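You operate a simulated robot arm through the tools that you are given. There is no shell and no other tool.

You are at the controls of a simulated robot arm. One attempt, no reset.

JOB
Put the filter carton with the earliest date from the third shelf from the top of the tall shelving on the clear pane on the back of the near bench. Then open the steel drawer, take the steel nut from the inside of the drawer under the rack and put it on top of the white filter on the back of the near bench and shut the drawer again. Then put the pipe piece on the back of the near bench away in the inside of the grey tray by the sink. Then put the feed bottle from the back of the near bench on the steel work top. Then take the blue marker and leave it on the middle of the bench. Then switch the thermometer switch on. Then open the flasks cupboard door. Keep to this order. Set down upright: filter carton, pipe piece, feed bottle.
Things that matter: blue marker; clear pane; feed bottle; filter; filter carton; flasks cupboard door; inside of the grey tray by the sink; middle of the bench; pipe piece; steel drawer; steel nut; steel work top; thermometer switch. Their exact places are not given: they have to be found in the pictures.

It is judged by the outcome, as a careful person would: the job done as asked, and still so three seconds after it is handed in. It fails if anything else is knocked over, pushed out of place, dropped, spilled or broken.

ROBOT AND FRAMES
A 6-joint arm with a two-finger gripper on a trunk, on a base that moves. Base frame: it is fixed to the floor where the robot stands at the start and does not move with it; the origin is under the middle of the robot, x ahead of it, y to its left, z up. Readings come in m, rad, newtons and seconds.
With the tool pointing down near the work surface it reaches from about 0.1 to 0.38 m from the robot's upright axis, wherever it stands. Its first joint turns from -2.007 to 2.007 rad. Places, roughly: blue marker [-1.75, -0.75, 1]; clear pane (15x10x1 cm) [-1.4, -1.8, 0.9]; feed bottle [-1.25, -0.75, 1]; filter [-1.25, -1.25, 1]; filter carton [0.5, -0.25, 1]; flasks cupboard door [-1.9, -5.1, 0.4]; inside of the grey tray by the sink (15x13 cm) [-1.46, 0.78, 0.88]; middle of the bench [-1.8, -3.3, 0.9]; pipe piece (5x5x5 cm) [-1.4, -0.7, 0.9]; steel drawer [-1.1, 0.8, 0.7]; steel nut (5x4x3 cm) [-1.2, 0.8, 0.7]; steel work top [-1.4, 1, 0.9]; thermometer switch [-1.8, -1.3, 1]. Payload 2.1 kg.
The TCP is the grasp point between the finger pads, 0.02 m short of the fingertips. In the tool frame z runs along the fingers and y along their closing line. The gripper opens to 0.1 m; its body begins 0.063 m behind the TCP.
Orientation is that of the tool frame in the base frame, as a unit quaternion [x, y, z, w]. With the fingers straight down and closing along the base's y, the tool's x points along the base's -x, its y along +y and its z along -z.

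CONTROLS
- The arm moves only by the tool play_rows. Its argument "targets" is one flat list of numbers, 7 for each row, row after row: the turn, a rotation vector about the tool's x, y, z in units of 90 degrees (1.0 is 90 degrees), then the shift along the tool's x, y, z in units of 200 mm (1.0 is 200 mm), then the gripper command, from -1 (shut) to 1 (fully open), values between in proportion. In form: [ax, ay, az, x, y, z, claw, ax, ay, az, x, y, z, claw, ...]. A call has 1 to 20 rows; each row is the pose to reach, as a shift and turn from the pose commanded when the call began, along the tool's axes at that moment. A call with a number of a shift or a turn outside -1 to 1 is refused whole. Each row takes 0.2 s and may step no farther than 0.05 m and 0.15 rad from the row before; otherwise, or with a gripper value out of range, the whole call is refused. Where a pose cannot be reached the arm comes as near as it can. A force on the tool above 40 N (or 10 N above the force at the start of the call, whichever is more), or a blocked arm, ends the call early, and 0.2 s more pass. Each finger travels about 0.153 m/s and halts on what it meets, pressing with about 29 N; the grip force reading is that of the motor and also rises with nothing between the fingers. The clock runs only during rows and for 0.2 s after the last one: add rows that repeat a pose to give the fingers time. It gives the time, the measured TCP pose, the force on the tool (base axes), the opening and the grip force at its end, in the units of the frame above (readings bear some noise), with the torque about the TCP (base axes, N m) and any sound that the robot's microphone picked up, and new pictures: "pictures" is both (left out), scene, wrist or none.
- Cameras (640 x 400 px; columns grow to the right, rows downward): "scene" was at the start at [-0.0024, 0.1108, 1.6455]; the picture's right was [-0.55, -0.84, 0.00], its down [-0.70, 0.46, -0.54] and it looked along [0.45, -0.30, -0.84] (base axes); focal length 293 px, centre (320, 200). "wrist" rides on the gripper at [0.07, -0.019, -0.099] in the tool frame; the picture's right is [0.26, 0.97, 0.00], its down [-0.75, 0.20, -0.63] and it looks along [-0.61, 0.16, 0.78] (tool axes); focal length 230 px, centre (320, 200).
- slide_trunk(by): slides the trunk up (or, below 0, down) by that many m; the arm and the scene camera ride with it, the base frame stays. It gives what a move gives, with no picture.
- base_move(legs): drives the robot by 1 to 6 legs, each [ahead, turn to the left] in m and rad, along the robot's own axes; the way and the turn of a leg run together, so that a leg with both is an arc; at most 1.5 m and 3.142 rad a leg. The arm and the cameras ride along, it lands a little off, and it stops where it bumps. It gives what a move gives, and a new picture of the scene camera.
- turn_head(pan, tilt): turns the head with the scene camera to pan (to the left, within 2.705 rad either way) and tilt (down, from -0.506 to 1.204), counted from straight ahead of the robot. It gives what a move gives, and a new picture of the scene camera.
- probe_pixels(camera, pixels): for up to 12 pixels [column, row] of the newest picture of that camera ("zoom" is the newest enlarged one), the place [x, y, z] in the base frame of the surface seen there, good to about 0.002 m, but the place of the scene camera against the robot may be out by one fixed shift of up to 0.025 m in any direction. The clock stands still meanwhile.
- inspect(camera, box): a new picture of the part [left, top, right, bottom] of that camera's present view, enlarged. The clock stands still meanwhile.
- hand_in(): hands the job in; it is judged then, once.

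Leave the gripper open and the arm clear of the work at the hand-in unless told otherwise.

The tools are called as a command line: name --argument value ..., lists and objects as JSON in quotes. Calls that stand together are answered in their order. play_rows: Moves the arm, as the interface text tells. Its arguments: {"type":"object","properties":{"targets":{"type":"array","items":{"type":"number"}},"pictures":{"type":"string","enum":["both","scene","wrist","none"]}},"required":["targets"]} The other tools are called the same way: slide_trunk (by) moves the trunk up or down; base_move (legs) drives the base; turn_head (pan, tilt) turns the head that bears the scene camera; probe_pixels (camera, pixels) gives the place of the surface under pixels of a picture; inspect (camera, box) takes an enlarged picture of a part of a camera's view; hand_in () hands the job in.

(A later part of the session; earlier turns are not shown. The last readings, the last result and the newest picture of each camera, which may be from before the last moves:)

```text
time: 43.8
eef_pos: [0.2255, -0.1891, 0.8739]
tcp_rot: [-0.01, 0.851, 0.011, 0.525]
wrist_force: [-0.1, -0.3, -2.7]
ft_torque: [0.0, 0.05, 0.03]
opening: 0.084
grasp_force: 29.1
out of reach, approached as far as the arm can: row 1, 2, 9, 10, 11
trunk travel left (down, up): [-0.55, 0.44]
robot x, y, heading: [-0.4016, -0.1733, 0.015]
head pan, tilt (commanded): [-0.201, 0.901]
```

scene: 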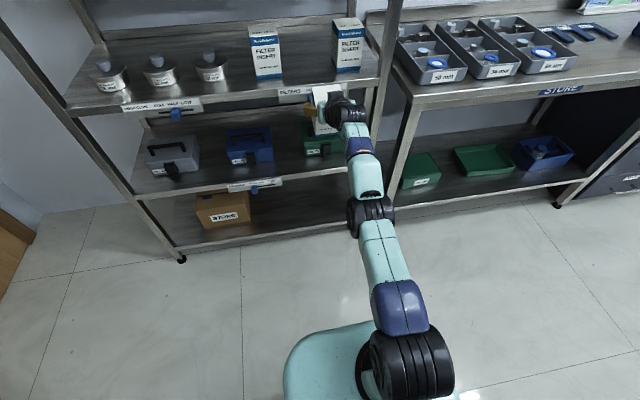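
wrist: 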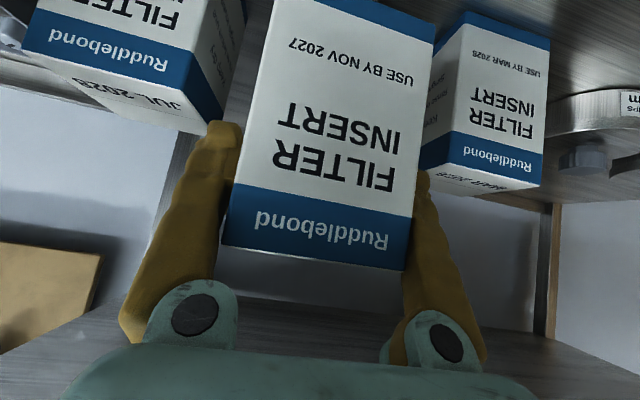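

It worked: the elbow is flexing and the tool came in 4 cm. I continue inward at ~8 mm per row.

play_rows --targets '[0, 0, 0, 0.02, 0, -0.028, -1, 0, 0, 0, 0.04, 0, -0.056, -1, 0, 0, 0, 0.06, 0, -0.084, -1, 0, 0, 0, 0.08, 0, -0.112, -1, 0, 0, 0, 0.1, 0, -0.14, -1, 0, 0, 0, 0.12, 0, -0.168, -1, 0, 0, 0, 0.14, 0, -0.196, -1, 0, 0, 0, 0.16, 0, -0.224, -1]' --pictures "scene"

```text
time: 45.6
eef_pos: [0.1719, -0.1901, 0.8656]
tcp_rot: [-0.007, 0.85, 0.006, 0.527]
wrist_force: [0.5, -0.1, -2.0]
ft_torque: [0.03, 0.04, 0.01]
opening: 0.0839
grasp_force: 28.6
out of reach, approached as far as the arm can: row 1, 2
trunk travel left (down, up): [-0.55, 0.44]
robot x, y, heading: [-0.4037, -0.169, 0.014]
head pan, tilt (commanded): [-0.201, 0.901]
```

scene: 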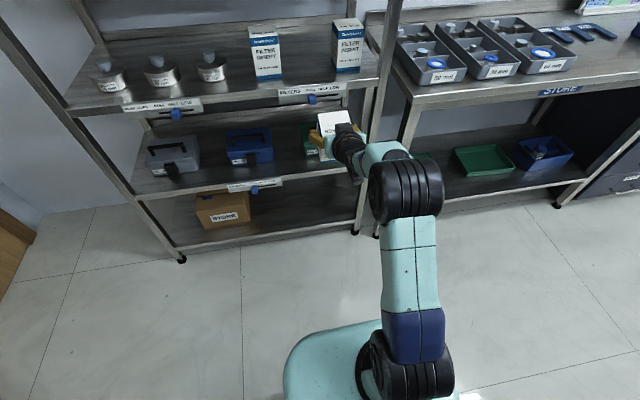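

The elbow is bent upward again. Now I bring the tool back to the 45° pitch of the grasp (carton level) and pull it closer to the robot.

play_rows --targets '[0, 0.035, 0, -0.012, 0, -0.136, -1, 0, 0.07, 0, -0.023, 0, -0.272, -1, 0, 0.105, 0, -0.035, 0, -0.408, -1, 0, 0.14, 0, -0.047, 0, -0.544, -1, 0, 0.175, 0, -0.058, 0, -0.68, -1, 0, 0.205, 0, -0.07, 0, -0.816, -1]' --pictures "both"

turn_head --pan -2.2 --tilt 0.5

```text
time: 47.0
eef_pos: [0.0304, -0.1905, 0.9503]
tcp_rot: [-0.007, 0.923, 0.003, 0.384]
wrist_force: [-0.2, 0.0, -2.7]
ft_torque: [0.03, 0.06, 0.0]
opening: 0.0835
grasp_force: 28.8
out of reach, approached as far as the arm can: row 3, 4
trunk travel left (down, up): [-0.55, 0.44]
robot x, y, heading: [-0.3974, -0.1676, 0.015]
head pan, tilt (commanded): [-0.201, 0.901]
```

scene: 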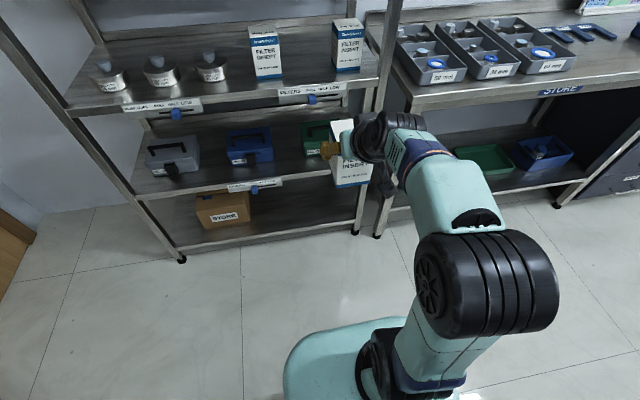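
wrist: 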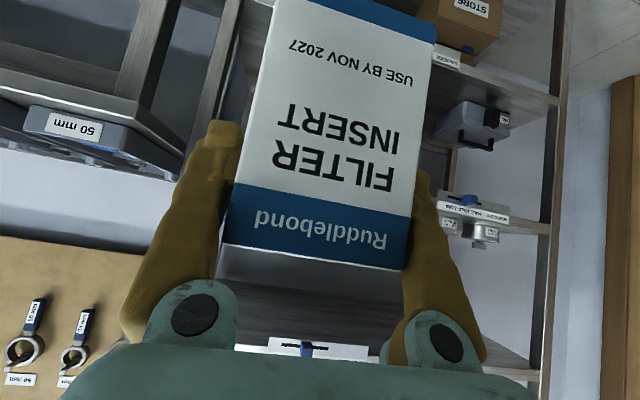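

```text
time: 48.9
eef_pos: [0.0303, -0.1902, 0.9496]
tcp_rot: [-0.007, 0.923, 0.002, 0.385]
wrist_force: [-0.8, 0.0, -2.0]
ft_torque: [0.0, -0.02, 0.01]
opening: 0.0837
grasp_force: 29.1
trunk travel left (down, up): [-0.55, 0.44]
robot x, y, heading: [-0.4007, -0.1739, 0.017]
head pan, tilt (commanded): [-2.201, 0.499]
```

scene: 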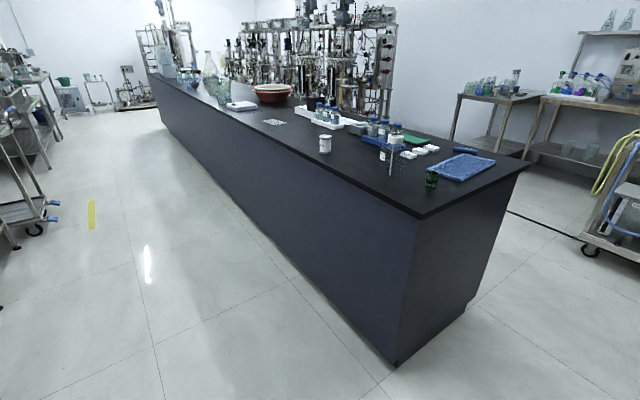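

The carton is held level and compact. Now I enlarge the near bench top to find its objects.

inspect --camera "scene" --box '[220, 70, 540, 270]'

inspect --camera "scene" --box '[300, 100, 500, 220]'

```text
2.00 times, centred on (380, 170) of scene
```

zoom: 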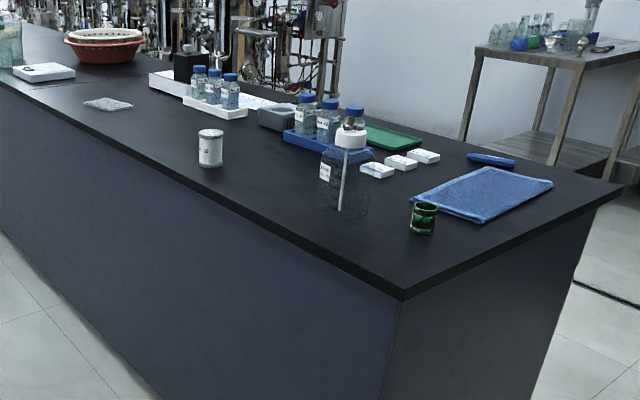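

```text
3.20 times, centred on (400, 160) of scene
```

zoom: 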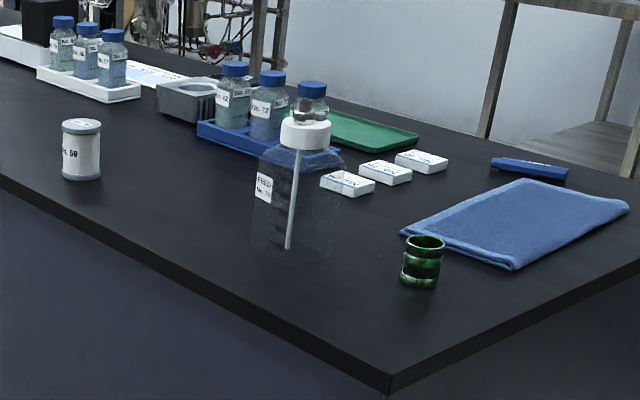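

I see the feed bottle (clear, white cap), green pipe piece, white filter cylinder, blue marker, and further along a small flat clear plate. I probe them.

probe_pixels --camera "zoom" --pixels '[[80, 155], [82, 122], [306, 130], [290, 245], [422, 265], [425, 240], [530, 168], [388, 380], [5, 170], [600, 260], [347, 190], [480, 220]]'

probe_pixels --camera "scene" --pixels '[[274, 122], [268, 120], [284, 122], [277, 125], [242, 105], [272, 95], [230, 110], [325, 145], [150, 72], [270, 150], [212, 118], [330, 182]]'

```text
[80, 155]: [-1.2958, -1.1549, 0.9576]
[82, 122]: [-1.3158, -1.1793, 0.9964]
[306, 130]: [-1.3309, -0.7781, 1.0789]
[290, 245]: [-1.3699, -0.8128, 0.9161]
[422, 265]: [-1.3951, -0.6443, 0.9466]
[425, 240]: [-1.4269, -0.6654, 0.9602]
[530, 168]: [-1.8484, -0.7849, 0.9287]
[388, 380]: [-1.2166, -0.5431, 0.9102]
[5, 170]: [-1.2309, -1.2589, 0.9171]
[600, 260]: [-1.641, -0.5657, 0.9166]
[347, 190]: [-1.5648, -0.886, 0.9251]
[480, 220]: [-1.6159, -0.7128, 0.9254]
```

```text
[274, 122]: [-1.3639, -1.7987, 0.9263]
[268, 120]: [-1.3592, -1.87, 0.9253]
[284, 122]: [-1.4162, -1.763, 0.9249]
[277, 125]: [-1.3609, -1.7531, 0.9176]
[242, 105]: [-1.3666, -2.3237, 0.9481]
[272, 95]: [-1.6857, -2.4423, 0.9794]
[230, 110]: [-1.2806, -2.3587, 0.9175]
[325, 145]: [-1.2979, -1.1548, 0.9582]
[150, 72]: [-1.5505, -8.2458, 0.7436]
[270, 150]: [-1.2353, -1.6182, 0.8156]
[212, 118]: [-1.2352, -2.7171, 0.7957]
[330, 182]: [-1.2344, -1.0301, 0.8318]
```

Bench front edge is near x −1.22, top z≈0.90, end y≈−0.54; the pane is near (−1.39, −1.81). I raise the trunk 0.25 m so the carton clears the bench, then turn and drive down the aisle toward the pane.

slide_trunk --by 0.25

base_move --legs '[[0, -1.9], [1.5, 0]]'

```text
time: 51.5
eef_pos: [0.0303, -0.1912, 1.1988]
tcp_rot: [-0.006, 0.923, 0.003, 0.384]
wrist_force: [-0.1, 0.5, -2.1]
ft_torque: [0.05, 0.03, -0.01]
opening: 0.0836
grasp_force: 28.7
trunk travel left (down, up): [-0.8, 0.19]
robot x, y, heading: [-0.4022, -0.1719, 0.009]
head pan, tilt (commanded): [-2.201, 0.499]
```

```text
time: 63.5
eef_pos: [-0.9866, -2.0162, 1.1993]
tcp_rot: [0.737, 0.556, -0.307, 0.231]
wrist_force: [0.3, 0.7, -3.1]
ft_torque: [0.01, 0.03, -0.03]
opening: 0.0837
grasp_force: 28.9
trunk travel left (down, up): [-0.8, 0.19]
robot x, y, heading: [-0.8454, -1.6108, -1.849]
head pan, tilt (commanded): [-2.201, 0.499]
```

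scene: 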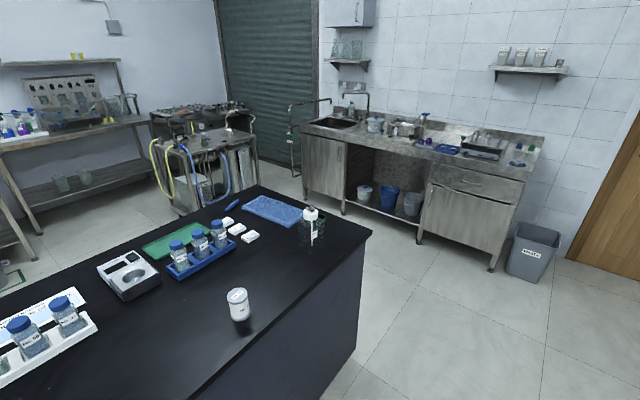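

Robot at (−0.845, −1.611). I go on 0.23 m toward (−0.94, −1.82), then turn to face the bench (−x).

base_move --legs '[[0, -0.146], [0.23, 0], [0, -1.147]]'

turn_head --pan -0.3 --tilt 0.9

```text
time: 68.7
eef_pos: [-1.3713, -1.7925, 1.1996]
tcp_rot: [0.923, 0.001, -0.384, 0.001]
wrist_force: [-0.1, 0.0, -2.3]
ft_torque: [-0.02, -0.06, -0.03]
opening: 0.0839
grasp_force: 29.6
trunk travel left (down, up): [-0.8, 0.19]
robot x, y, heading: [-0.9372, -1.814, -3.138]
head pan, tilt (commanded): [-2.201, 0.499]
```

scene: 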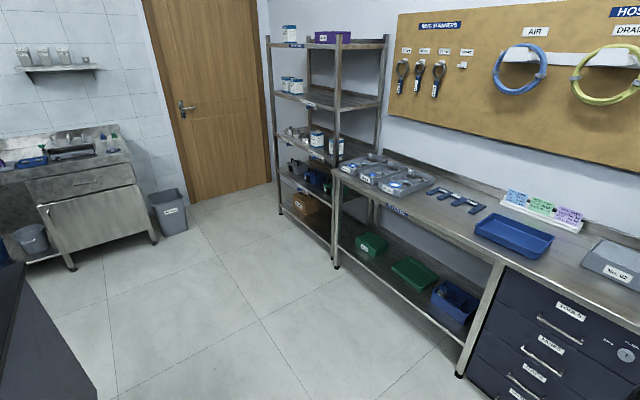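

```text
time: 70.6
eef_pos: [-1.3707, -1.7927, 1.1997]
tcp_rot: [0.923, 0.001, -0.384, 0.0]
wrist_force: [-0.6, -1.1, -2.7]
ft_torque: [-0.04, 0.01, 0.0]
opening: 0.0837
grasp_force: 28.9
trunk travel left (down, up): [-0.8, 0.19]
robot x, y, heading: [-0.9419, -1.8191, -3.139]
head pan, tilt (commanded): [-0.3, 0.901]
```

scene: 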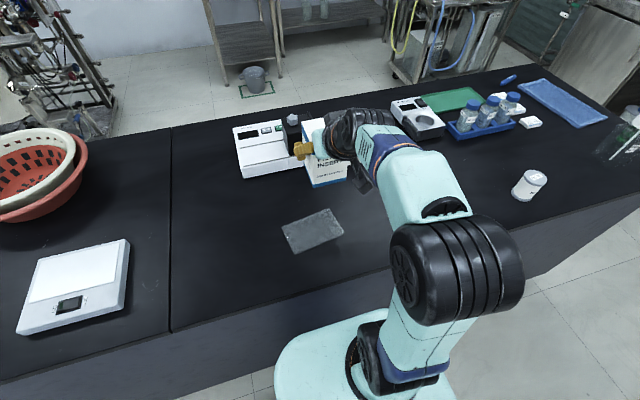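

The pane is now in view at (312, 230). I probe its corners and take a wrist view for the precise place.

probe_pixels --camera "scene" --pixels '[[283, 228], [330, 210], [343, 234], [295, 253], [312, 230], [260, 230], [310, 270], [260, 290], [290, 130], [240, 170]]'

inspect --camera "wrist" --box '[0, 0, 640, 400]'

inspect --camera "scene" --box '[240, 180, 380, 270]'

```text
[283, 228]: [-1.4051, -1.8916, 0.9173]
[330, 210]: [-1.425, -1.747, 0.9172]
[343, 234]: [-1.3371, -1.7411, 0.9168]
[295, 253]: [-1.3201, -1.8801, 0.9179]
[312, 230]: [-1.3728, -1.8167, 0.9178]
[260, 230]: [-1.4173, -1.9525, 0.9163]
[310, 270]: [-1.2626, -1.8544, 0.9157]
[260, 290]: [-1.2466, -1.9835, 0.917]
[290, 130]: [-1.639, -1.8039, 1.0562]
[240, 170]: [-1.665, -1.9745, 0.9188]
```

```text
1.00 times, centred on (320, 200) of wrist (not enlarged: the box is as wide or as high as the picture)
```

zoom: 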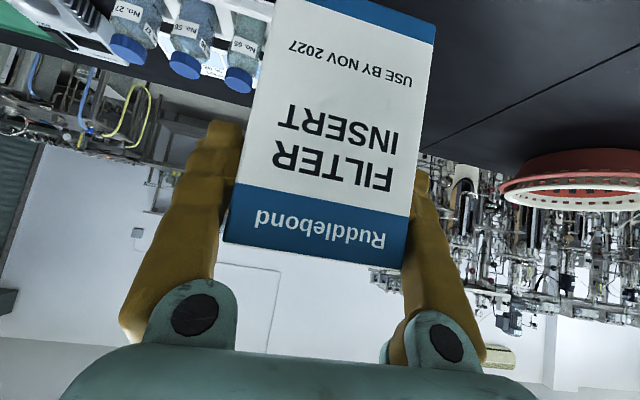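

```text
4.44 times, centred on (310, 225) of scene
```

zoom: 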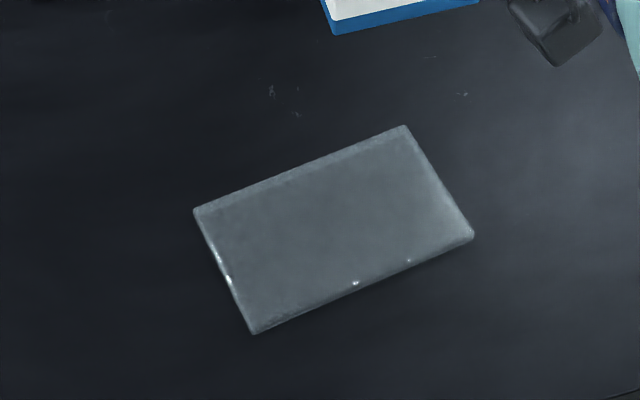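

Pane centre works out at about (−1.370, −1.805) after allowing for the camera shift; the carton is nearly above it. I shift the tool by (+0.006, −0.012) and then lower the trunk 0.19 m.

play_rows --targets '[0, 0, 0, 0.021, 0.06, -0.021, -1, 0, 0, 0, 0.021, 0.06, -0.021, -1]' --pictures "none"

slide_trunk --by -0.15

turn_head --pan -0.1 --tilt 0.9

```text
time: 71.2
eef_pos: [-1.3633, -1.8051, 1.1996]
tcp_rot: [0.923, 0.001, -0.384, 0.0]
wrist_force: [0.2, 0.1, -3.2]
ft_torque: [-0.01, -0.02, 0.03]
opening: 0.0835
grasp_force: 29.2
trunk travel left (down, up): [-0.8, 0.19]
robot x, y, heading: [-0.9414, -1.8198, -3.141]
head pan, tilt (commanded): [-0.3, 0.901]
```

```text
time: 73.0
eef_pos: [-1.3643, -1.8059, 1.0494]
tcp_rot: [0.923, 0.001, -0.384, 0.0]
wrist_force: [-0.2, -0.2, -2.7]
ft_torque: [0.0, -0.04, 0.01]
opening: 0.0837
grasp_force: 28.7
trunk travel left (down, up): [-0.65, 0.34]
robot x, y, heading: [-0.9367, -1.8173, -3.146]
head pan, tilt (commanded): [-0.3, 0.901]
```

```text
time: 73.7
eef_pos: [-1.3643, -1.8052, 1.0482]
tcp_rot: [0.923, 0.001, -0.384, 0.0]
wrist_force: [0.1, 0.1, -2.6]
ft_torque: [0.04, -0.04, 0.01]
opening: 0.0835
grasp_force: 29.1
trunk travel left (down, up): [-0.65, 0.34]
robot x, y, heading: [-0.9405, -1.8195, -3.137]
head pan, tilt (commanded): [-0.099, 0.901]
```

scene: 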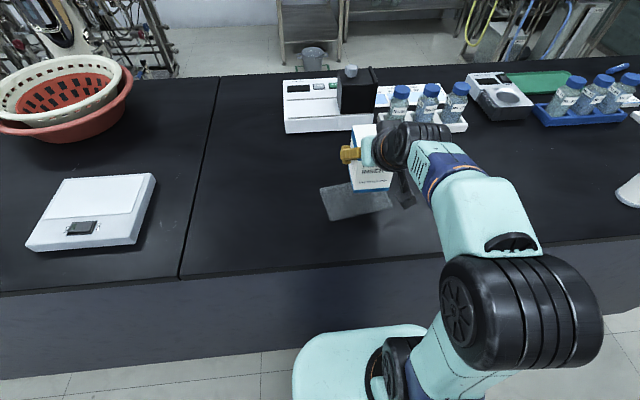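

The carton hovers about 5 cm above the pane. I enlarge to check its alignment.

inspect --camera "scene" --box '[290, 110, 450, 230]'

inspect --camera "wrist" --box '[0, 0, 640, 400]'

```text
3.33 times, centred on (370, 170) of scene
```

zoom: 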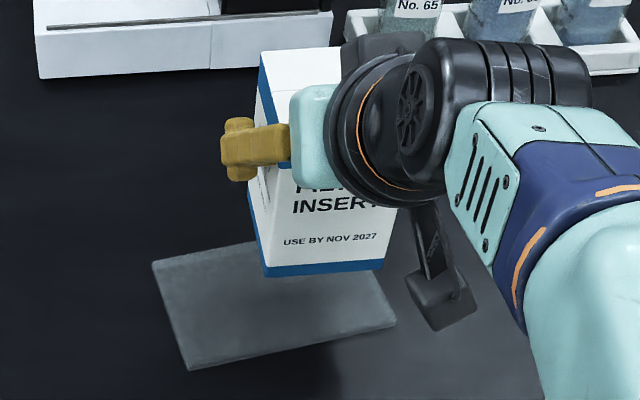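

```text
1.00 times, centred on (320, 200) of wrist (not enlarged: the box is as wide or as high as the picture)
```

zoom: 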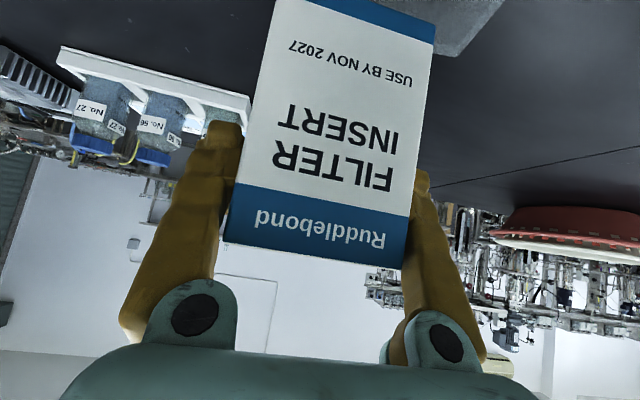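

I probe the carton's bottom edge and the pane's visible corners.

probe_pixels --camera "scene" --pixels '[[355, 191], [388, 188], [372, 190], [321, 189], [331, 220], [392, 206], [370, 183], [352, 175], [345, 200], [370, 205]]'

```text
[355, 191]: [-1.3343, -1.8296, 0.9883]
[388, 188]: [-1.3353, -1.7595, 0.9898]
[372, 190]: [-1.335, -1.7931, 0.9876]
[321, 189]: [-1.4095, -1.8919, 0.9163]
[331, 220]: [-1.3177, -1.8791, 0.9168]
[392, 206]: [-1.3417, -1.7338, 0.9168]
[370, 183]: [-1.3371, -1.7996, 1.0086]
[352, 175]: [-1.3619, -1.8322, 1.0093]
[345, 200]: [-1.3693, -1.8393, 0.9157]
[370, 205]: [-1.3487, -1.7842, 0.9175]
```

Relative to the pane the carton is about 1.7 cm off in y. I shift it 1.5 cm (tool +y), then lower the trunk another 4.4 cm.

play_rows --targets '[0, 0, 0, 0.01, 0.075, -0.01, -1, 0, 0, 0, 0.01, 0.075, -0.01, -1]' --pictures "none"

slide_trunk --by -0.044

inspect --camera "scene" --box '[290, 130, 450, 250]'

```text
time: 74.3
eef_pos: [-1.3618, -1.8194, 1.0498]
tcp_rot: [0.923, 0.0, -0.384, 0.0]
wrist_force: [0.5, 0.2, -2.5]
ft_torque: [0.05, -0.03, 0.02]
opening: 0.0835
grasp_force: 29.5
trunk travel left (down, up): [-0.65, 0.34]
robot x, y, heading: [-0.9399, -1.8174, -3.142]
head pan, tilt (commanded): [-0.099, 0.901]
```

```text
time: 75.2
eef_pos: [-1.3616, -1.8198, 1.007]
tcp_rot: [0.923, 0.001, -0.384, 0.0]
wrist_force: [0.3, -0.1, -2.9]
ft_torque: [0.01, -0.04, 0.02]
opening: 0.0837
grasp_force: 29.4
trunk travel left (down, up): [-0.606, 0.384]
robot x, y, heading: [-0.9375, -1.8206, -3.141]
head pan, tilt (commanded): [-0.099, 0.901]
```

```text
3.33 times, centred on (370, 190) of scene
```

zoom: 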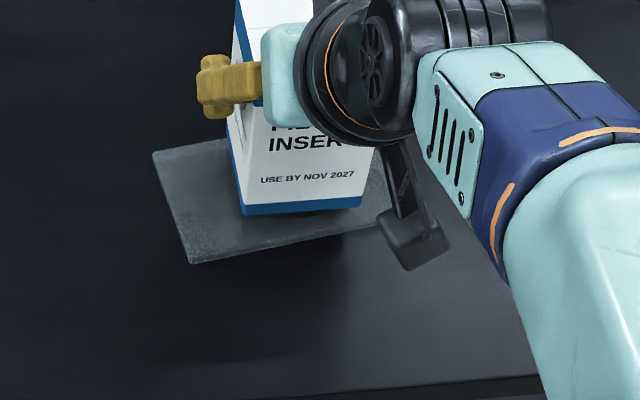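

About 1 cm above the pane. I lower with the arm in 2 mm rows, watching the force.

play_rows --targets '[0, 0, 0, 0.0071, 0, 0.0071, -1, 0, 0, 0, 0.0141, 0, 0.0141, -1, 0, 0, 0, 0.0212, 0, 0.0212, -1, 0, 0, 0, 0.0283, 0, 0.0283, -1]' --pictures "none"

```text
time: 76.2
eef_pos: [-1.3616, -1.8198, 0.9985]
tcp_rot: [0.923, 0.001, -0.384, 0.001]
wrist_force: [0.3, -0.5, -2.3]
ft_torque: [-0.01, -0.01, 0.01]
opening: 0.0835
grasp_force: 28.7
trunk travel left (down, up): [-0.606, 0.384]
robot x, y, heading: [-0.9375, -1.8162, -3.14]
head pan, tilt (commanded): [-0.099, 0.901]
```

play_rows --targets '[0, 0, 0, 0.0035, 0, 0.0035, -1, 0, 0, 0, 0.0071, 0, 0.0071, -1, 0, 0, 0, 0.0106, 0, 0.0106, -1]' --pictures "none"

```text
time: 77.0
eef_pos: [-1.3614, -1.8193, 0.9948]
tcp_rot: [0.923, 0.001, -0.384, 0.0]
wrist_force: [-0.6, -0.4, -2.2]
ft_torque: [0.0, 0.02, -0.04]
opening: 0.0836
grasp_force: 28.6
trunk travel left (down, up): [-0.606, 0.384]
robot x, y, heading: [-0.938, -1.8175, -3.141]
head pan, tilt (commanded): [-0.099, 0.901]
```

No contact yet (force still −2.2 N, the carton's weight). I go on 1 mm at a time.

play_rows --targets '[0, 0, 0, 0.0035, 0, 0.0035, -1, 0, 0, 0, 0.0071, 0, 0.0071, -1]' --pictures "none"

```text
time: 77.6
eef_pos: [-1.3608, -1.819, 0.9942]
tcp_rot: [0.923, 0.001, -0.386, 0.001]
wrist_force: [-0.5, -1.2, 6.5]
ft_torque: [-0.41, 0.47, 0.0]
opening: 0.0837
grasp_force: 28.5
trunk travel left (down, up): [-0.606, 0.384]
robot x, y, heading: [-0.9396, -1.8177, -3.138]
head pan, tilt (commanded): [-0.099, 0.901]
```

Contact (force +6.5 N). Release by opening the fingers.

play_rows --targets '[0, 0, 0, 0, 0, 0, 0.75, 0, 0, 0, 0, 0, 0, 0.9, 0, 0, 0, 0, 0, 0, 1, 0, 0, 0, 0, 0, 0, 1]' --pictures "both"

```text
time: 78.6
eef_pos: [-1.3618, -1.8193, 0.9934]
tcp_rot: [0.923, 0.001, -0.384, 0.001]
wrist_force: [-0.1, 0.3, 0.8]
ft_torque: [0.0, -0.03, -0.01]
opening: 0.1001
grasp_force: 0.2
trunk travel left (down, up): [-0.606, 0.384]
robot x, y, heading: [-0.9396, -1.8173, -3.134]
head pan, tilt (commanded): [-0.099, 0.901]
```

scene: 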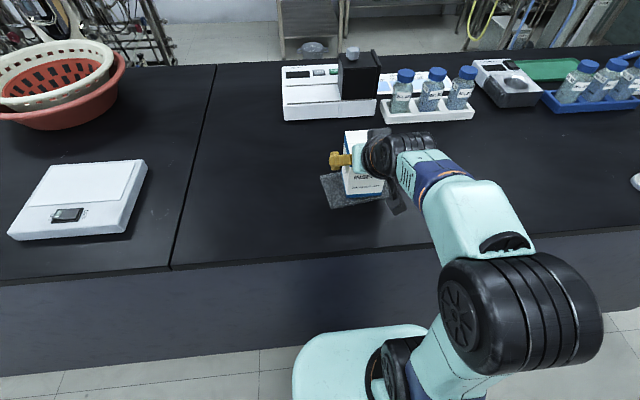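
wrist: 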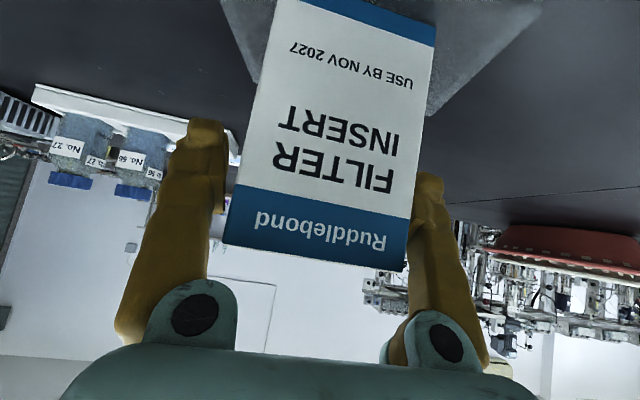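

Released; the carton stands on the pane. I raise the trunk straight up 0.16 m so the fingers slide off vertically.

slide_trunk --by 0.16

inspect --camera "scene" --box '[0, 0, 640, 400]'

inspect --camera "wrist" --box '[0, 0, 640, 400]'

```text
time: 80.4
eef_pos: [-1.3608, -1.8201, 1.1527]
tcp_rot: [0.923, 0.001, -0.384, 0.001]
wrist_force: [-0.5, -0.1, 0.3]
ft_torque: [-0.03, -0.02, 0.02]
opening: 0.1001
grasp_force: 0.0
trunk travel left (down, up): [-0.766, 0.224]
robot x, y, heading: [-0.9373, -1.8179, -3.138]
head pan, tilt (commanded): [-0.099, 0.901]
```

```text
1.00 times, centred on (320, 200) of scene (not enlarged: the box is as wide or as high as the picture)
```

zoom: 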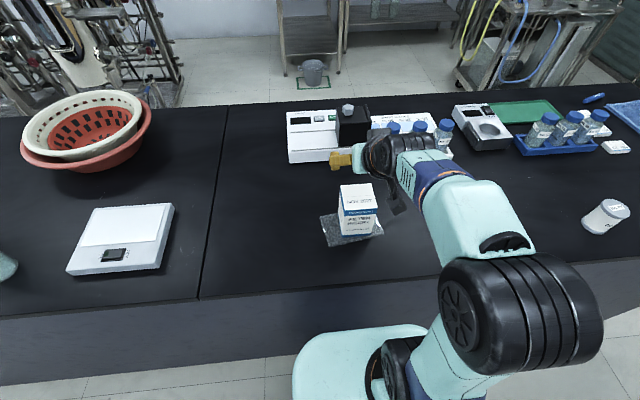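

```text
1.00 times, centred on (320, 200) of wrist (not enlarged: the box is as wide or as high as the picture)
```

zoom: 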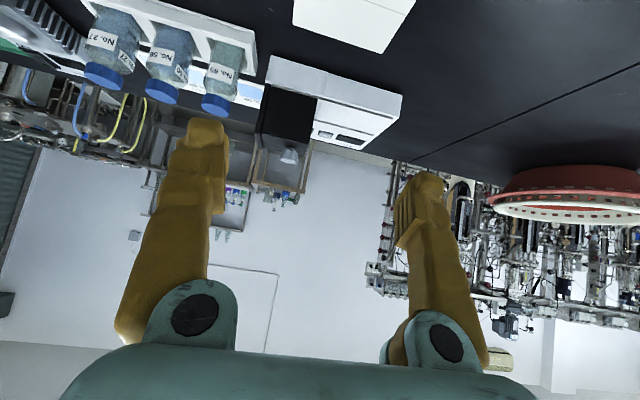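

The carton stands upright on the pane, hand clear. While here I look at the bench devices for later (thermometer switch near (−1.8, −1.3)).

inspect --camera "scene" --box '[430, 70, 640, 200]'

inspect --camera "scene" --box '[270, 80, 430, 180]'

inspect --camera "scene" --box '[300, 160, 420, 260]'

```text
3.05 times, centred on (535, 135) of scene
```

zoom: 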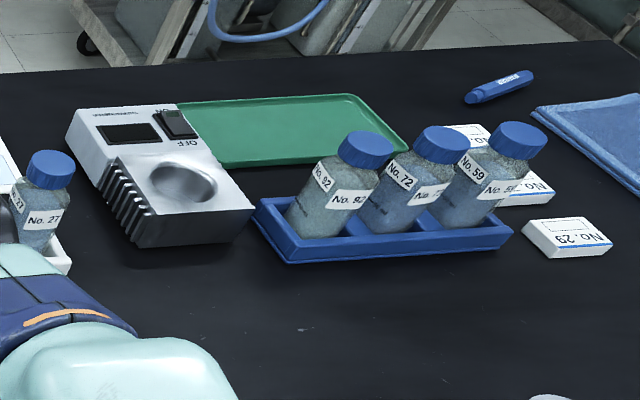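

```text
4.00 times, centred on (350, 130) of scene
```

zoom: 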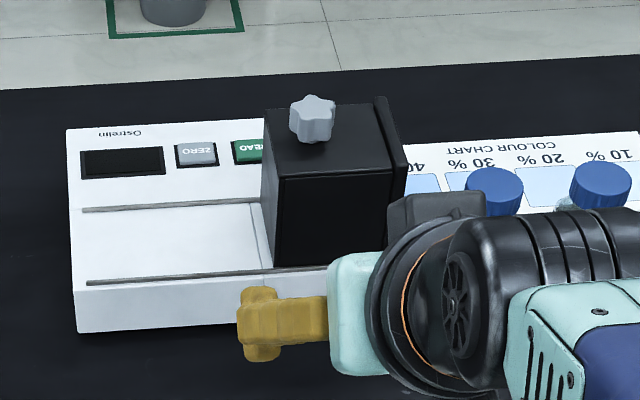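

```text
4.00 times, centred on (360, 210) of scene
```

zoom: 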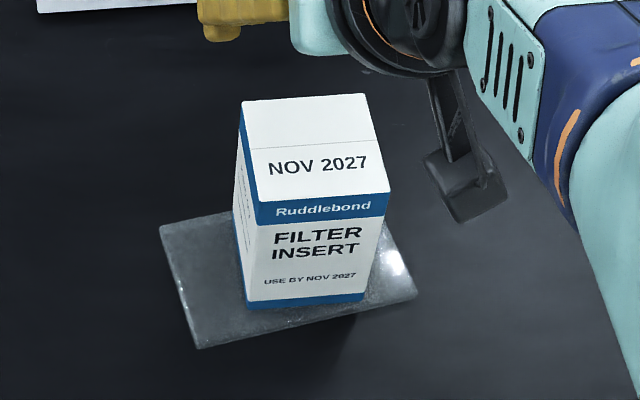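

Carton reads NOV 2027 and stands within the pane. Next: the sink counter. I back off 0.25 m, turn right to face +y and drive 1.5 m along the aisle.

base_move --legs '[[-0.25, 0], [0, -1.571], [1.5, 0]]'

turn_head --pan 0.35 --tilt 0.5

```text
time: 93.1
eef_pos: [-0.7616, 0.1256, 1.154]
tcp_rot: [0.664, -0.641, -0.276, -0.268]
wrist_force: [0.1, 0.2, 0.9]
ft_torque: [-0.01, -0.01, 0.04]
opening: 0.0998
grasp_force: 0.0
trunk travel left (down, up): [-0.766, 0.224]
robot x, y, heading: [-0.7431, -0.296, 1.61]
head pan, tilt (commanded): [-0.099, 0.901]
```

scene: 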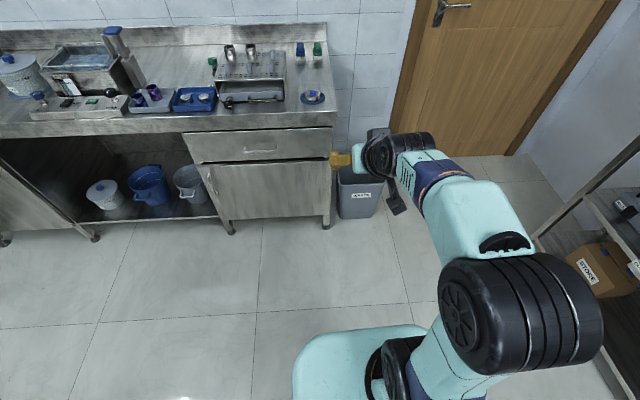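

```text
time: 94.0
eef_pos: [-0.7611, 0.1256, 1.154]
tcp_rot: [0.664, -0.641, -0.276, -0.267]
wrist_force: [0.5, 0.6, -0.7]
ft_torque: [0.04, -0.01, -0.02]
opening: 0.1001
grasp_force: 0.0
trunk travel left (down, up): [-0.766, 0.224]
robot x, y, heading: [-0.7471, -0.2998, 1.606]
head pan, tilt (commanded): [0.351, 0.499]
```

scene: 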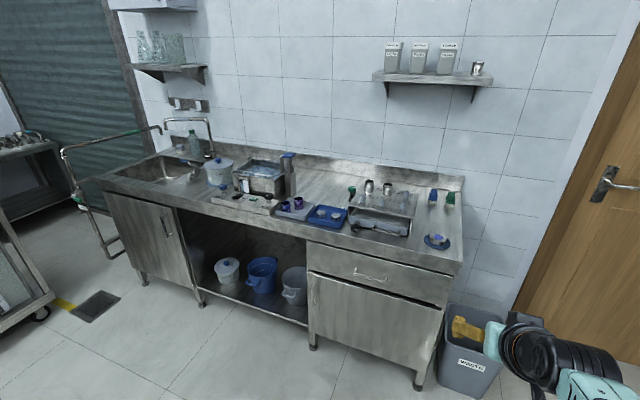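

The steel drawer with its handle is under the rack at (375, 275). I enlarge the counter.

inspect --camera "scene" --box '[190, 130, 480, 310]'

inspect --camera "scene" --box '[320, 230, 470, 320]'

```text
2.21 times, centred on (335, 220) of scene
```

zoom: 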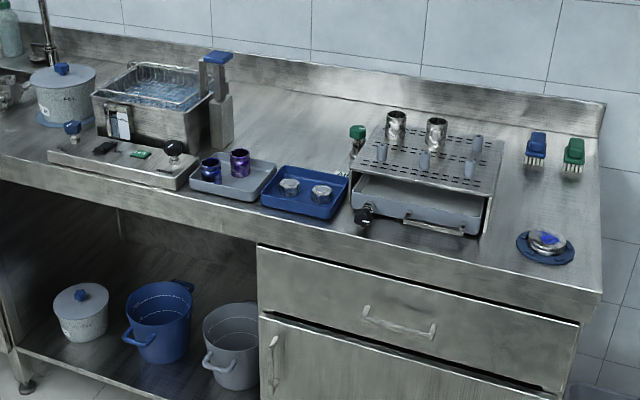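

```text
4.27 times, centred on (395, 275) of scene
```

zoom: 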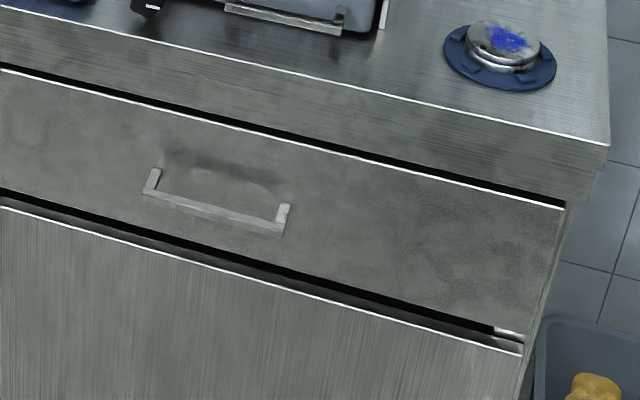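

The drawer handle is a horizontal bar. I probe it, the drawer face edges, and the work top.

probe_pixels --camera "zoom" --pixels '[[155, 194], [215, 212], [278, 231], [200, 160], [20, 90], [20, 200], [540, 210], [520, 320], [300, 100], [590, 150], [150, 180], [285, 212]]'

```text
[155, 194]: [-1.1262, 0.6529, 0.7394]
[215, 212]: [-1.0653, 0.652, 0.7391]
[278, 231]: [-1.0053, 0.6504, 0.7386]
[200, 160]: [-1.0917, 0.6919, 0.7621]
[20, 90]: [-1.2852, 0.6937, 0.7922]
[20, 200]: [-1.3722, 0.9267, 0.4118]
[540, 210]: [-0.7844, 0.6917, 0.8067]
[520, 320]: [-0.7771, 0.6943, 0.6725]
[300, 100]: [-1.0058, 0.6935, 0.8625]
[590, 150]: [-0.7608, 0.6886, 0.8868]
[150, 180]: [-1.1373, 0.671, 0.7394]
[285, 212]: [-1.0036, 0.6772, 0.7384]
```

The handle bar is at about x −1.06, y 0.655, z 0.72 (shift-corrected), standing 4 cm off the drawer face. I drive to stand in front of it: turn left, 0.455 m, turn back to face +y.

base_move --legs '[[0, 0.724], [0.455, 0], [0, -0.759]]'

turn_head --pan 0.0 --tilt 0.75

```text
time: 100.6
eef_pos: [-1.0553, 0.4638, 1.1547]
tcp_rot: [-0.65, 0.655, 0.272, 0.273]
wrist_force: [0.5, -0.2, -0.2]
ft_torque: [-0.01, 0.04, -0.02]
opening: 0.1
grasp_force: 0.0
trunk travel left (down, up): [-0.766, 0.224]
robot x, y, heading: [-1.0567, 0.0429, 1.558]
head pan, tilt (commanded): [0.351, 0.499]
```

scene: 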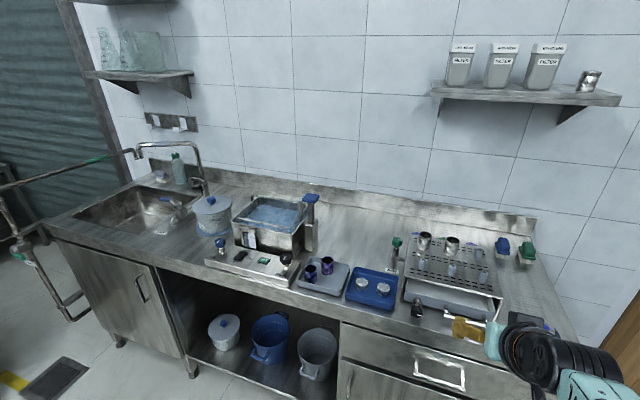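

```text
time: 101.5
eef_pos: [-1.055, 0.4636, 1.1525]
tcp_rot: [-0.65, 0.655, 0.272, 0.273]
wrist_force: [1.2, -0.5, 0.1]
ft_torque: [0.04, -0.01, 0.01]
opening: 0.0999
grasp_force: 0.0
trunk travel left (down, up): [-0.766, 0.224]
robot x, y, heading: [-1.0574, 0.0405, 1.562]
head pan, tilt (commanded): [0.0, 0.75]
```

scene: 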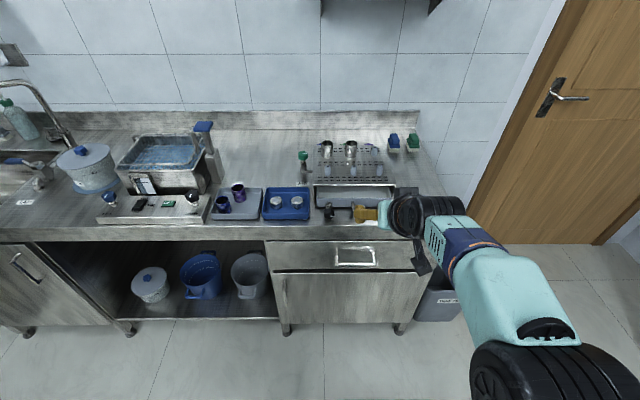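

Robot faces the drawer. I lower the trunk 0.43 m to bring the tool to the handle's height in free air, then level the tool and move it forward to y≈0.575.

slide_trunk --by -0.43

play_rows --targets '[0, -0.0833, 0, -0.065, 0, 0.065, 1, 0, -0.1667, 0, -0.13, 0, 0.13, 1, 0, -0.25, 0, -0.195, 0, 0.195, 1, 0, -0.333, 0, -0.26, 0, 0.26, 1, 0, -0.4167, 0, -0.325, 0, 0.325, 1, 0, -0.5, 0, -0.389, 0, 0.389, 1]' --pictures "both"

```text
refused: -0.43 is not a number from -0.4 to 0.4
```

```text
time: 102.9
eef_pos: [-1.0523, 0.5755, 1.1548]
tcp_rot: [-0.496, 0.501, 0.499, 0.503]
wrist_force: [0.4, 0.1, 0.2]
ft_torque: [-0.01, 0.0, -0.01]
opening: 0.1
grasp_force: 0.0
trunk travel left (down, up): [-0.766, 0.224]
robot x, y, heading: [-1.055, 0.0415, 1.559]
head pan, tilt (commanded): [0.0, 0.75]
```

scene: 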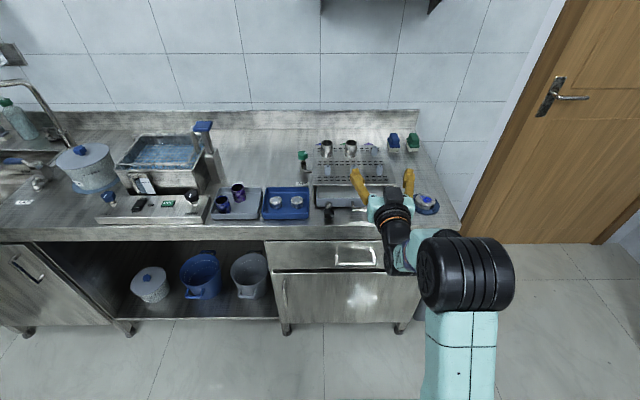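
wrist: 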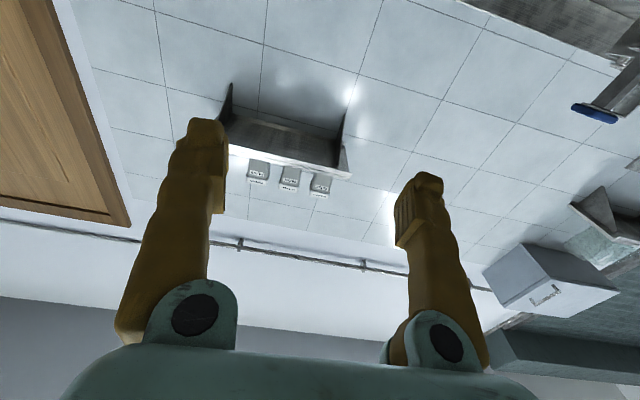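

The slide was refused (limit 0.4 m), but the levelling was safe up here. Now I roll the tool 90° so the fingers close vertically.

play_rows --targets '[0, 0, 0.0909, 0, 0, 0, 1, 0, 0, 0.1818, 0, 0, 0, 1, 0, 0, 0.2727, 0, 0, 0, 1, 0, 0, 0.3636, 0, 0, 0, 1, 0, 0, 0.4545, 0, 0, 0, 1, 0, 0, 0.5454, 0, 0, 0, 1, 0, 0, 0.6363, 0, 0, 0, 1, 0, 0, 0.7272, 0, 0, 0, 1, 0, 0, 0.8181, 0, 0, 0, 1, 0, 0, 0.909, 0, 0, 0, 1, 0, 0, 1, 0, 0, 0, 1]' --pictures "both"

```text
time: 105.3
eef_pos: [-1.0539, 0.573, 1.1528]
tcp_rot: [0.005, 0.706, 0.708, 0.002]
wrist_force: [0.7, 0.3, 0.3]
ft_torque: [0.0, -0.01, 0.01]
opening: 0.0999
grasp_force: 0.0
trunk travel left (down, up): [-0.766, 0.224]
robot x, y, heading: [-1.0562, 0.0396, 1.559]
head pan, tilt (commanded): [0.0, 0.75]
```

scene: 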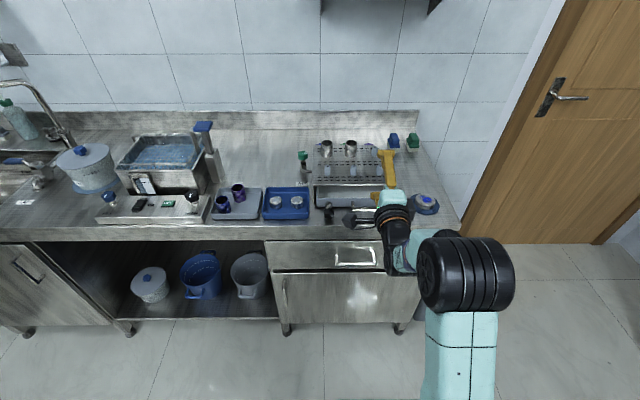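
wrist: 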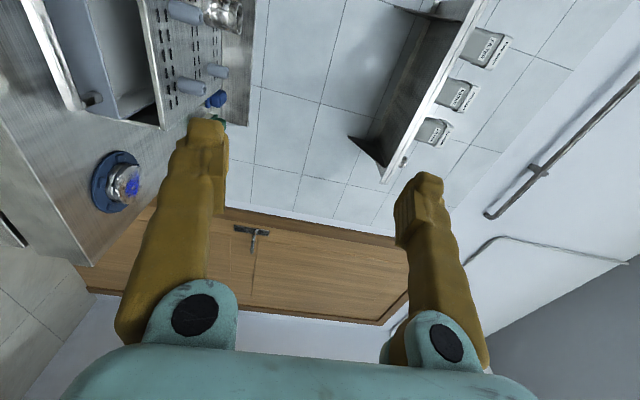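

Fingers now close vertically. I lower the trunk 0.4 m.

slide_trunk --by -0.4

inspect --camera "wrist" --box '[0, 0, 640, 400]'

inspect --camera "scene" --box '[0, 0, 640, 400]'

```text
time: 109.1
eef_pos: [-1.0531, 0.574, 0.7537]
tcp_rot: [0.003, 0.706, 0.708, 0.003]
wrist_force: [-0.4, 0.4, 0.7]
ft_torque: [0.0, 0.0, -0.01]
opening: 0.1001
grasp_force: 0.1
trunk travel left (down, up): [-0.366, 0.624]
robot x, y, heading: [-1.0563, 0.04, 1.56]
head pan, tilt (commanded): [0.0, 0.75]
```

```text
1.00 times, centred on (320, 200) of wrist (not enlarged: the box is as wide or as high as the picture)
```

zoom: 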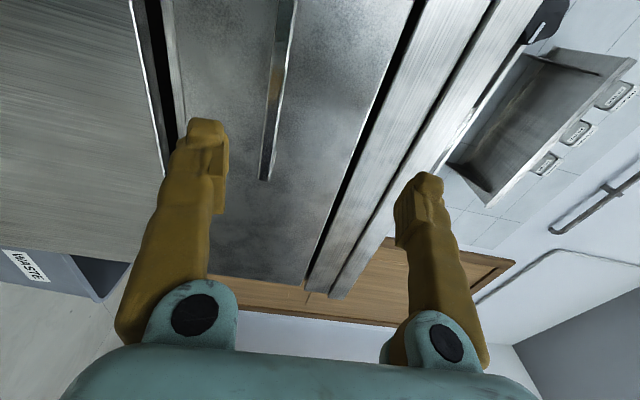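

```text
1.00 times, centred on (320, 200) of scene (not enlarged: the box is as wide or as high as the picture)
```

zoom: 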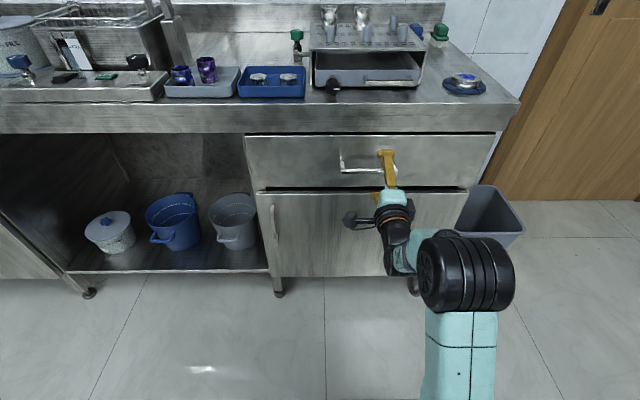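

The wrist view shows the handle bar at (275, 100). I probe it for exact height and depth.

probe_pixels --camera "wrist" --pixels '[[268, 160], [272, 130], [276, 90], [283, 20], [265, 178], [240, 100], [330, 60], [182, 60], [384, 90], [150, 100], [420, 60], [440, 90]]'

```text
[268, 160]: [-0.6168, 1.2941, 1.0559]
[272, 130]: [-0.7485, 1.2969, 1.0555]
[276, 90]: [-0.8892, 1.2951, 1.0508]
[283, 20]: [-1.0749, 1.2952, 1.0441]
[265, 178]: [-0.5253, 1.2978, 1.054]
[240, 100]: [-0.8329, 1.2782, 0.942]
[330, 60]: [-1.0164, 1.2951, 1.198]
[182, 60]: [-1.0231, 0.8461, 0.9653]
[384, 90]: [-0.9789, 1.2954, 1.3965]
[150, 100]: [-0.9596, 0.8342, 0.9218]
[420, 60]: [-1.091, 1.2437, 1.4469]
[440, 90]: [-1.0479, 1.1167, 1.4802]
```

Those were of the older wrist picture. I take a fresh enlarged wrist view and probe that.

inspect --camera "wrist" --box '[100, 0, 500, 250]'

probe_pixels --camera "zoom" --pixels '[[270, 250], [276, 210], [284, 120], [290, 50], [255, 150], [340, 100], [262, 280], [420, 200], [110, 150], [350, 50]]'

```text
1.60 times, centred on (300, 125) of wrist
```

zoom: 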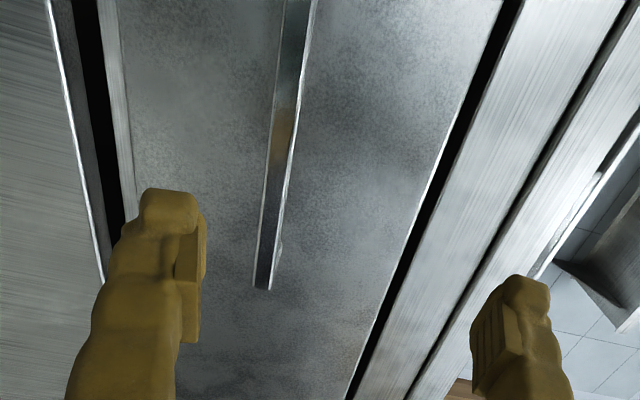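

```text
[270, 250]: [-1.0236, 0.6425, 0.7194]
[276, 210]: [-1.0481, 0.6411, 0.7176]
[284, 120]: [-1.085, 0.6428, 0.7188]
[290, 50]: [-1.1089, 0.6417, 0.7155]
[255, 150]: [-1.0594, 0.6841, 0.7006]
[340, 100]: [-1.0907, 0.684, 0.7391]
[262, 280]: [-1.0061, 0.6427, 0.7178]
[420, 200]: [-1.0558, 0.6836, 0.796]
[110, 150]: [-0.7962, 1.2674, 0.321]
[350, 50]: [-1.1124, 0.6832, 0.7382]
```

Bar front at y 0.642, z 0.718; drawer face at y 0.684. I lower the tool 3.6 cm, then go forward 7.1 cm so the bar is between the open fingers.

play_rows --targets '[0, 0, 0, 0, -0.09, 0, 1, 0, 0, 0, 0, -0.18, 0, 1, 0, 0, 0, 0, -0.18, 0.12, 1, 0, 0, 0, 0, -0.18, 0.24, 1, 0, 0, 0, 0, -0.18, 0.35, 1]' --pictures "wrist"

```text
time: 110.3
eef_pos: [-1.0538, 0.6434, 0.7162]
tcp_rot: [0.003, 0.706, 0.708, 0.003]
wrist_force: [0.4, 0.5, -0.2]
ft_torque: [-0.01, 0.01, 0.03]
opening: 0.0998
grasp_force: 0.2
trunk travel left (down, up): [-0.366, 0.624]
robot x, y, heading: [-1.0591, 0.0401, 1.563]
head pan, tilt (commanded): [0.0, 0.75]
```

wrist: 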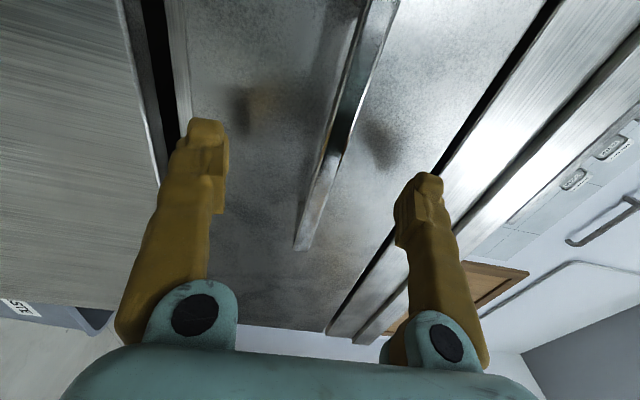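

The bar lies between the fingers. Closing.

play_rows --targets '[0, 0, 0, 0, 0, 0.015, -1, 0, 0, 0, 0, 0, 0.015, -1, 0, 0, 0, 0, 0, 0.015, -1, 0, 0, 0, 0, 0, 0.015, -1, 0, 0, 0, 0, 0, 0.015, -1]' --pictures "wrist"

```text
time: 111.5
eef_pos: [-1.0515, 0.6476, 0.7171]
tcp_rot: [0.003, 0.706, 0.708, 0.003]
wrist_force: [-0.1, 5.7, 1.5]
ft_torque: [0.05, -0.01, 0.05]
opening: 0.0063
grasp_force: 33.1
trunk travel left (down, up): [-0.366, 0.624]
robot x, y, heading: [-1.0594, 0.042, 1.567]
head pan, tilt (commanded): [0.0, 0.75]
```

wrist: 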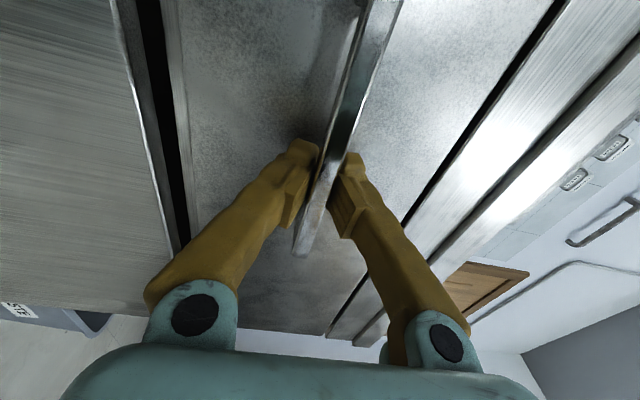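

Gripped the bar (opening 6 mm). I first pull 4 cm with the arm to feel it.

play_rows --targets '[0, 0, 0, 0, 0, -0.05, -1, 0, 0, 0, 0, 0, -0.1, -1, 0, 0, 0, 0, 0, -0.15, -1, 0, 0, 0, 0, 0, -0.2, -1, 0, 0, 0, 0, 0, -0.2, -1]' --pictures "both"

```text
time: 112.7
eef_pos: [-1.0527, 0.606, 0.7163]
tcp_rot: [0.003, 0.707, 0.708, 0.003]
wrist_force: [2.0, -2.0, -5.2]
ft_torque: [-0.05, 0.04, -0.04]
opening: 0.0059
grasp_force: 33.2
trunk travel left (down, up): [-0.366, 0.624]
robot x, y, heading: [-1.057, 0.0413, 1.563]
head pan, tilt (commanded): [0.0, 0.75]
```

scene: 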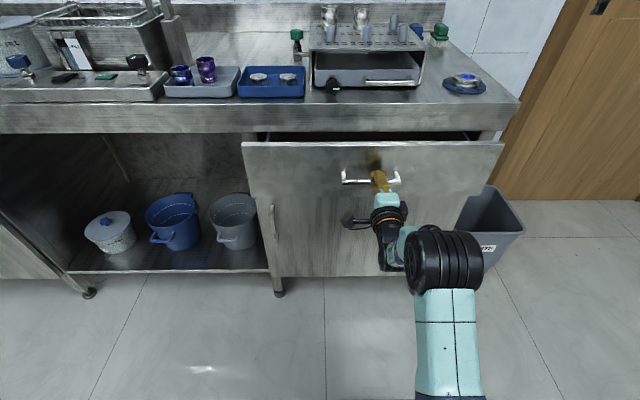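
wrist: 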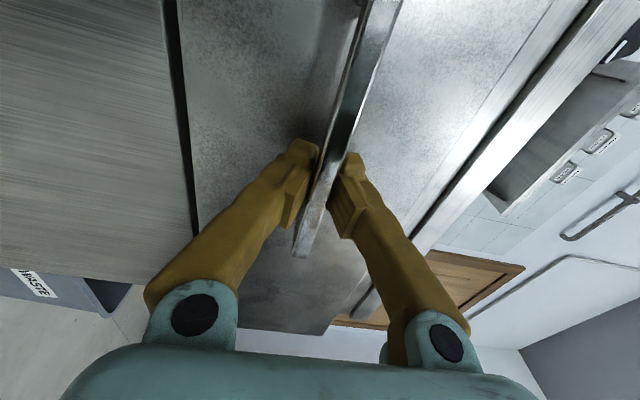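

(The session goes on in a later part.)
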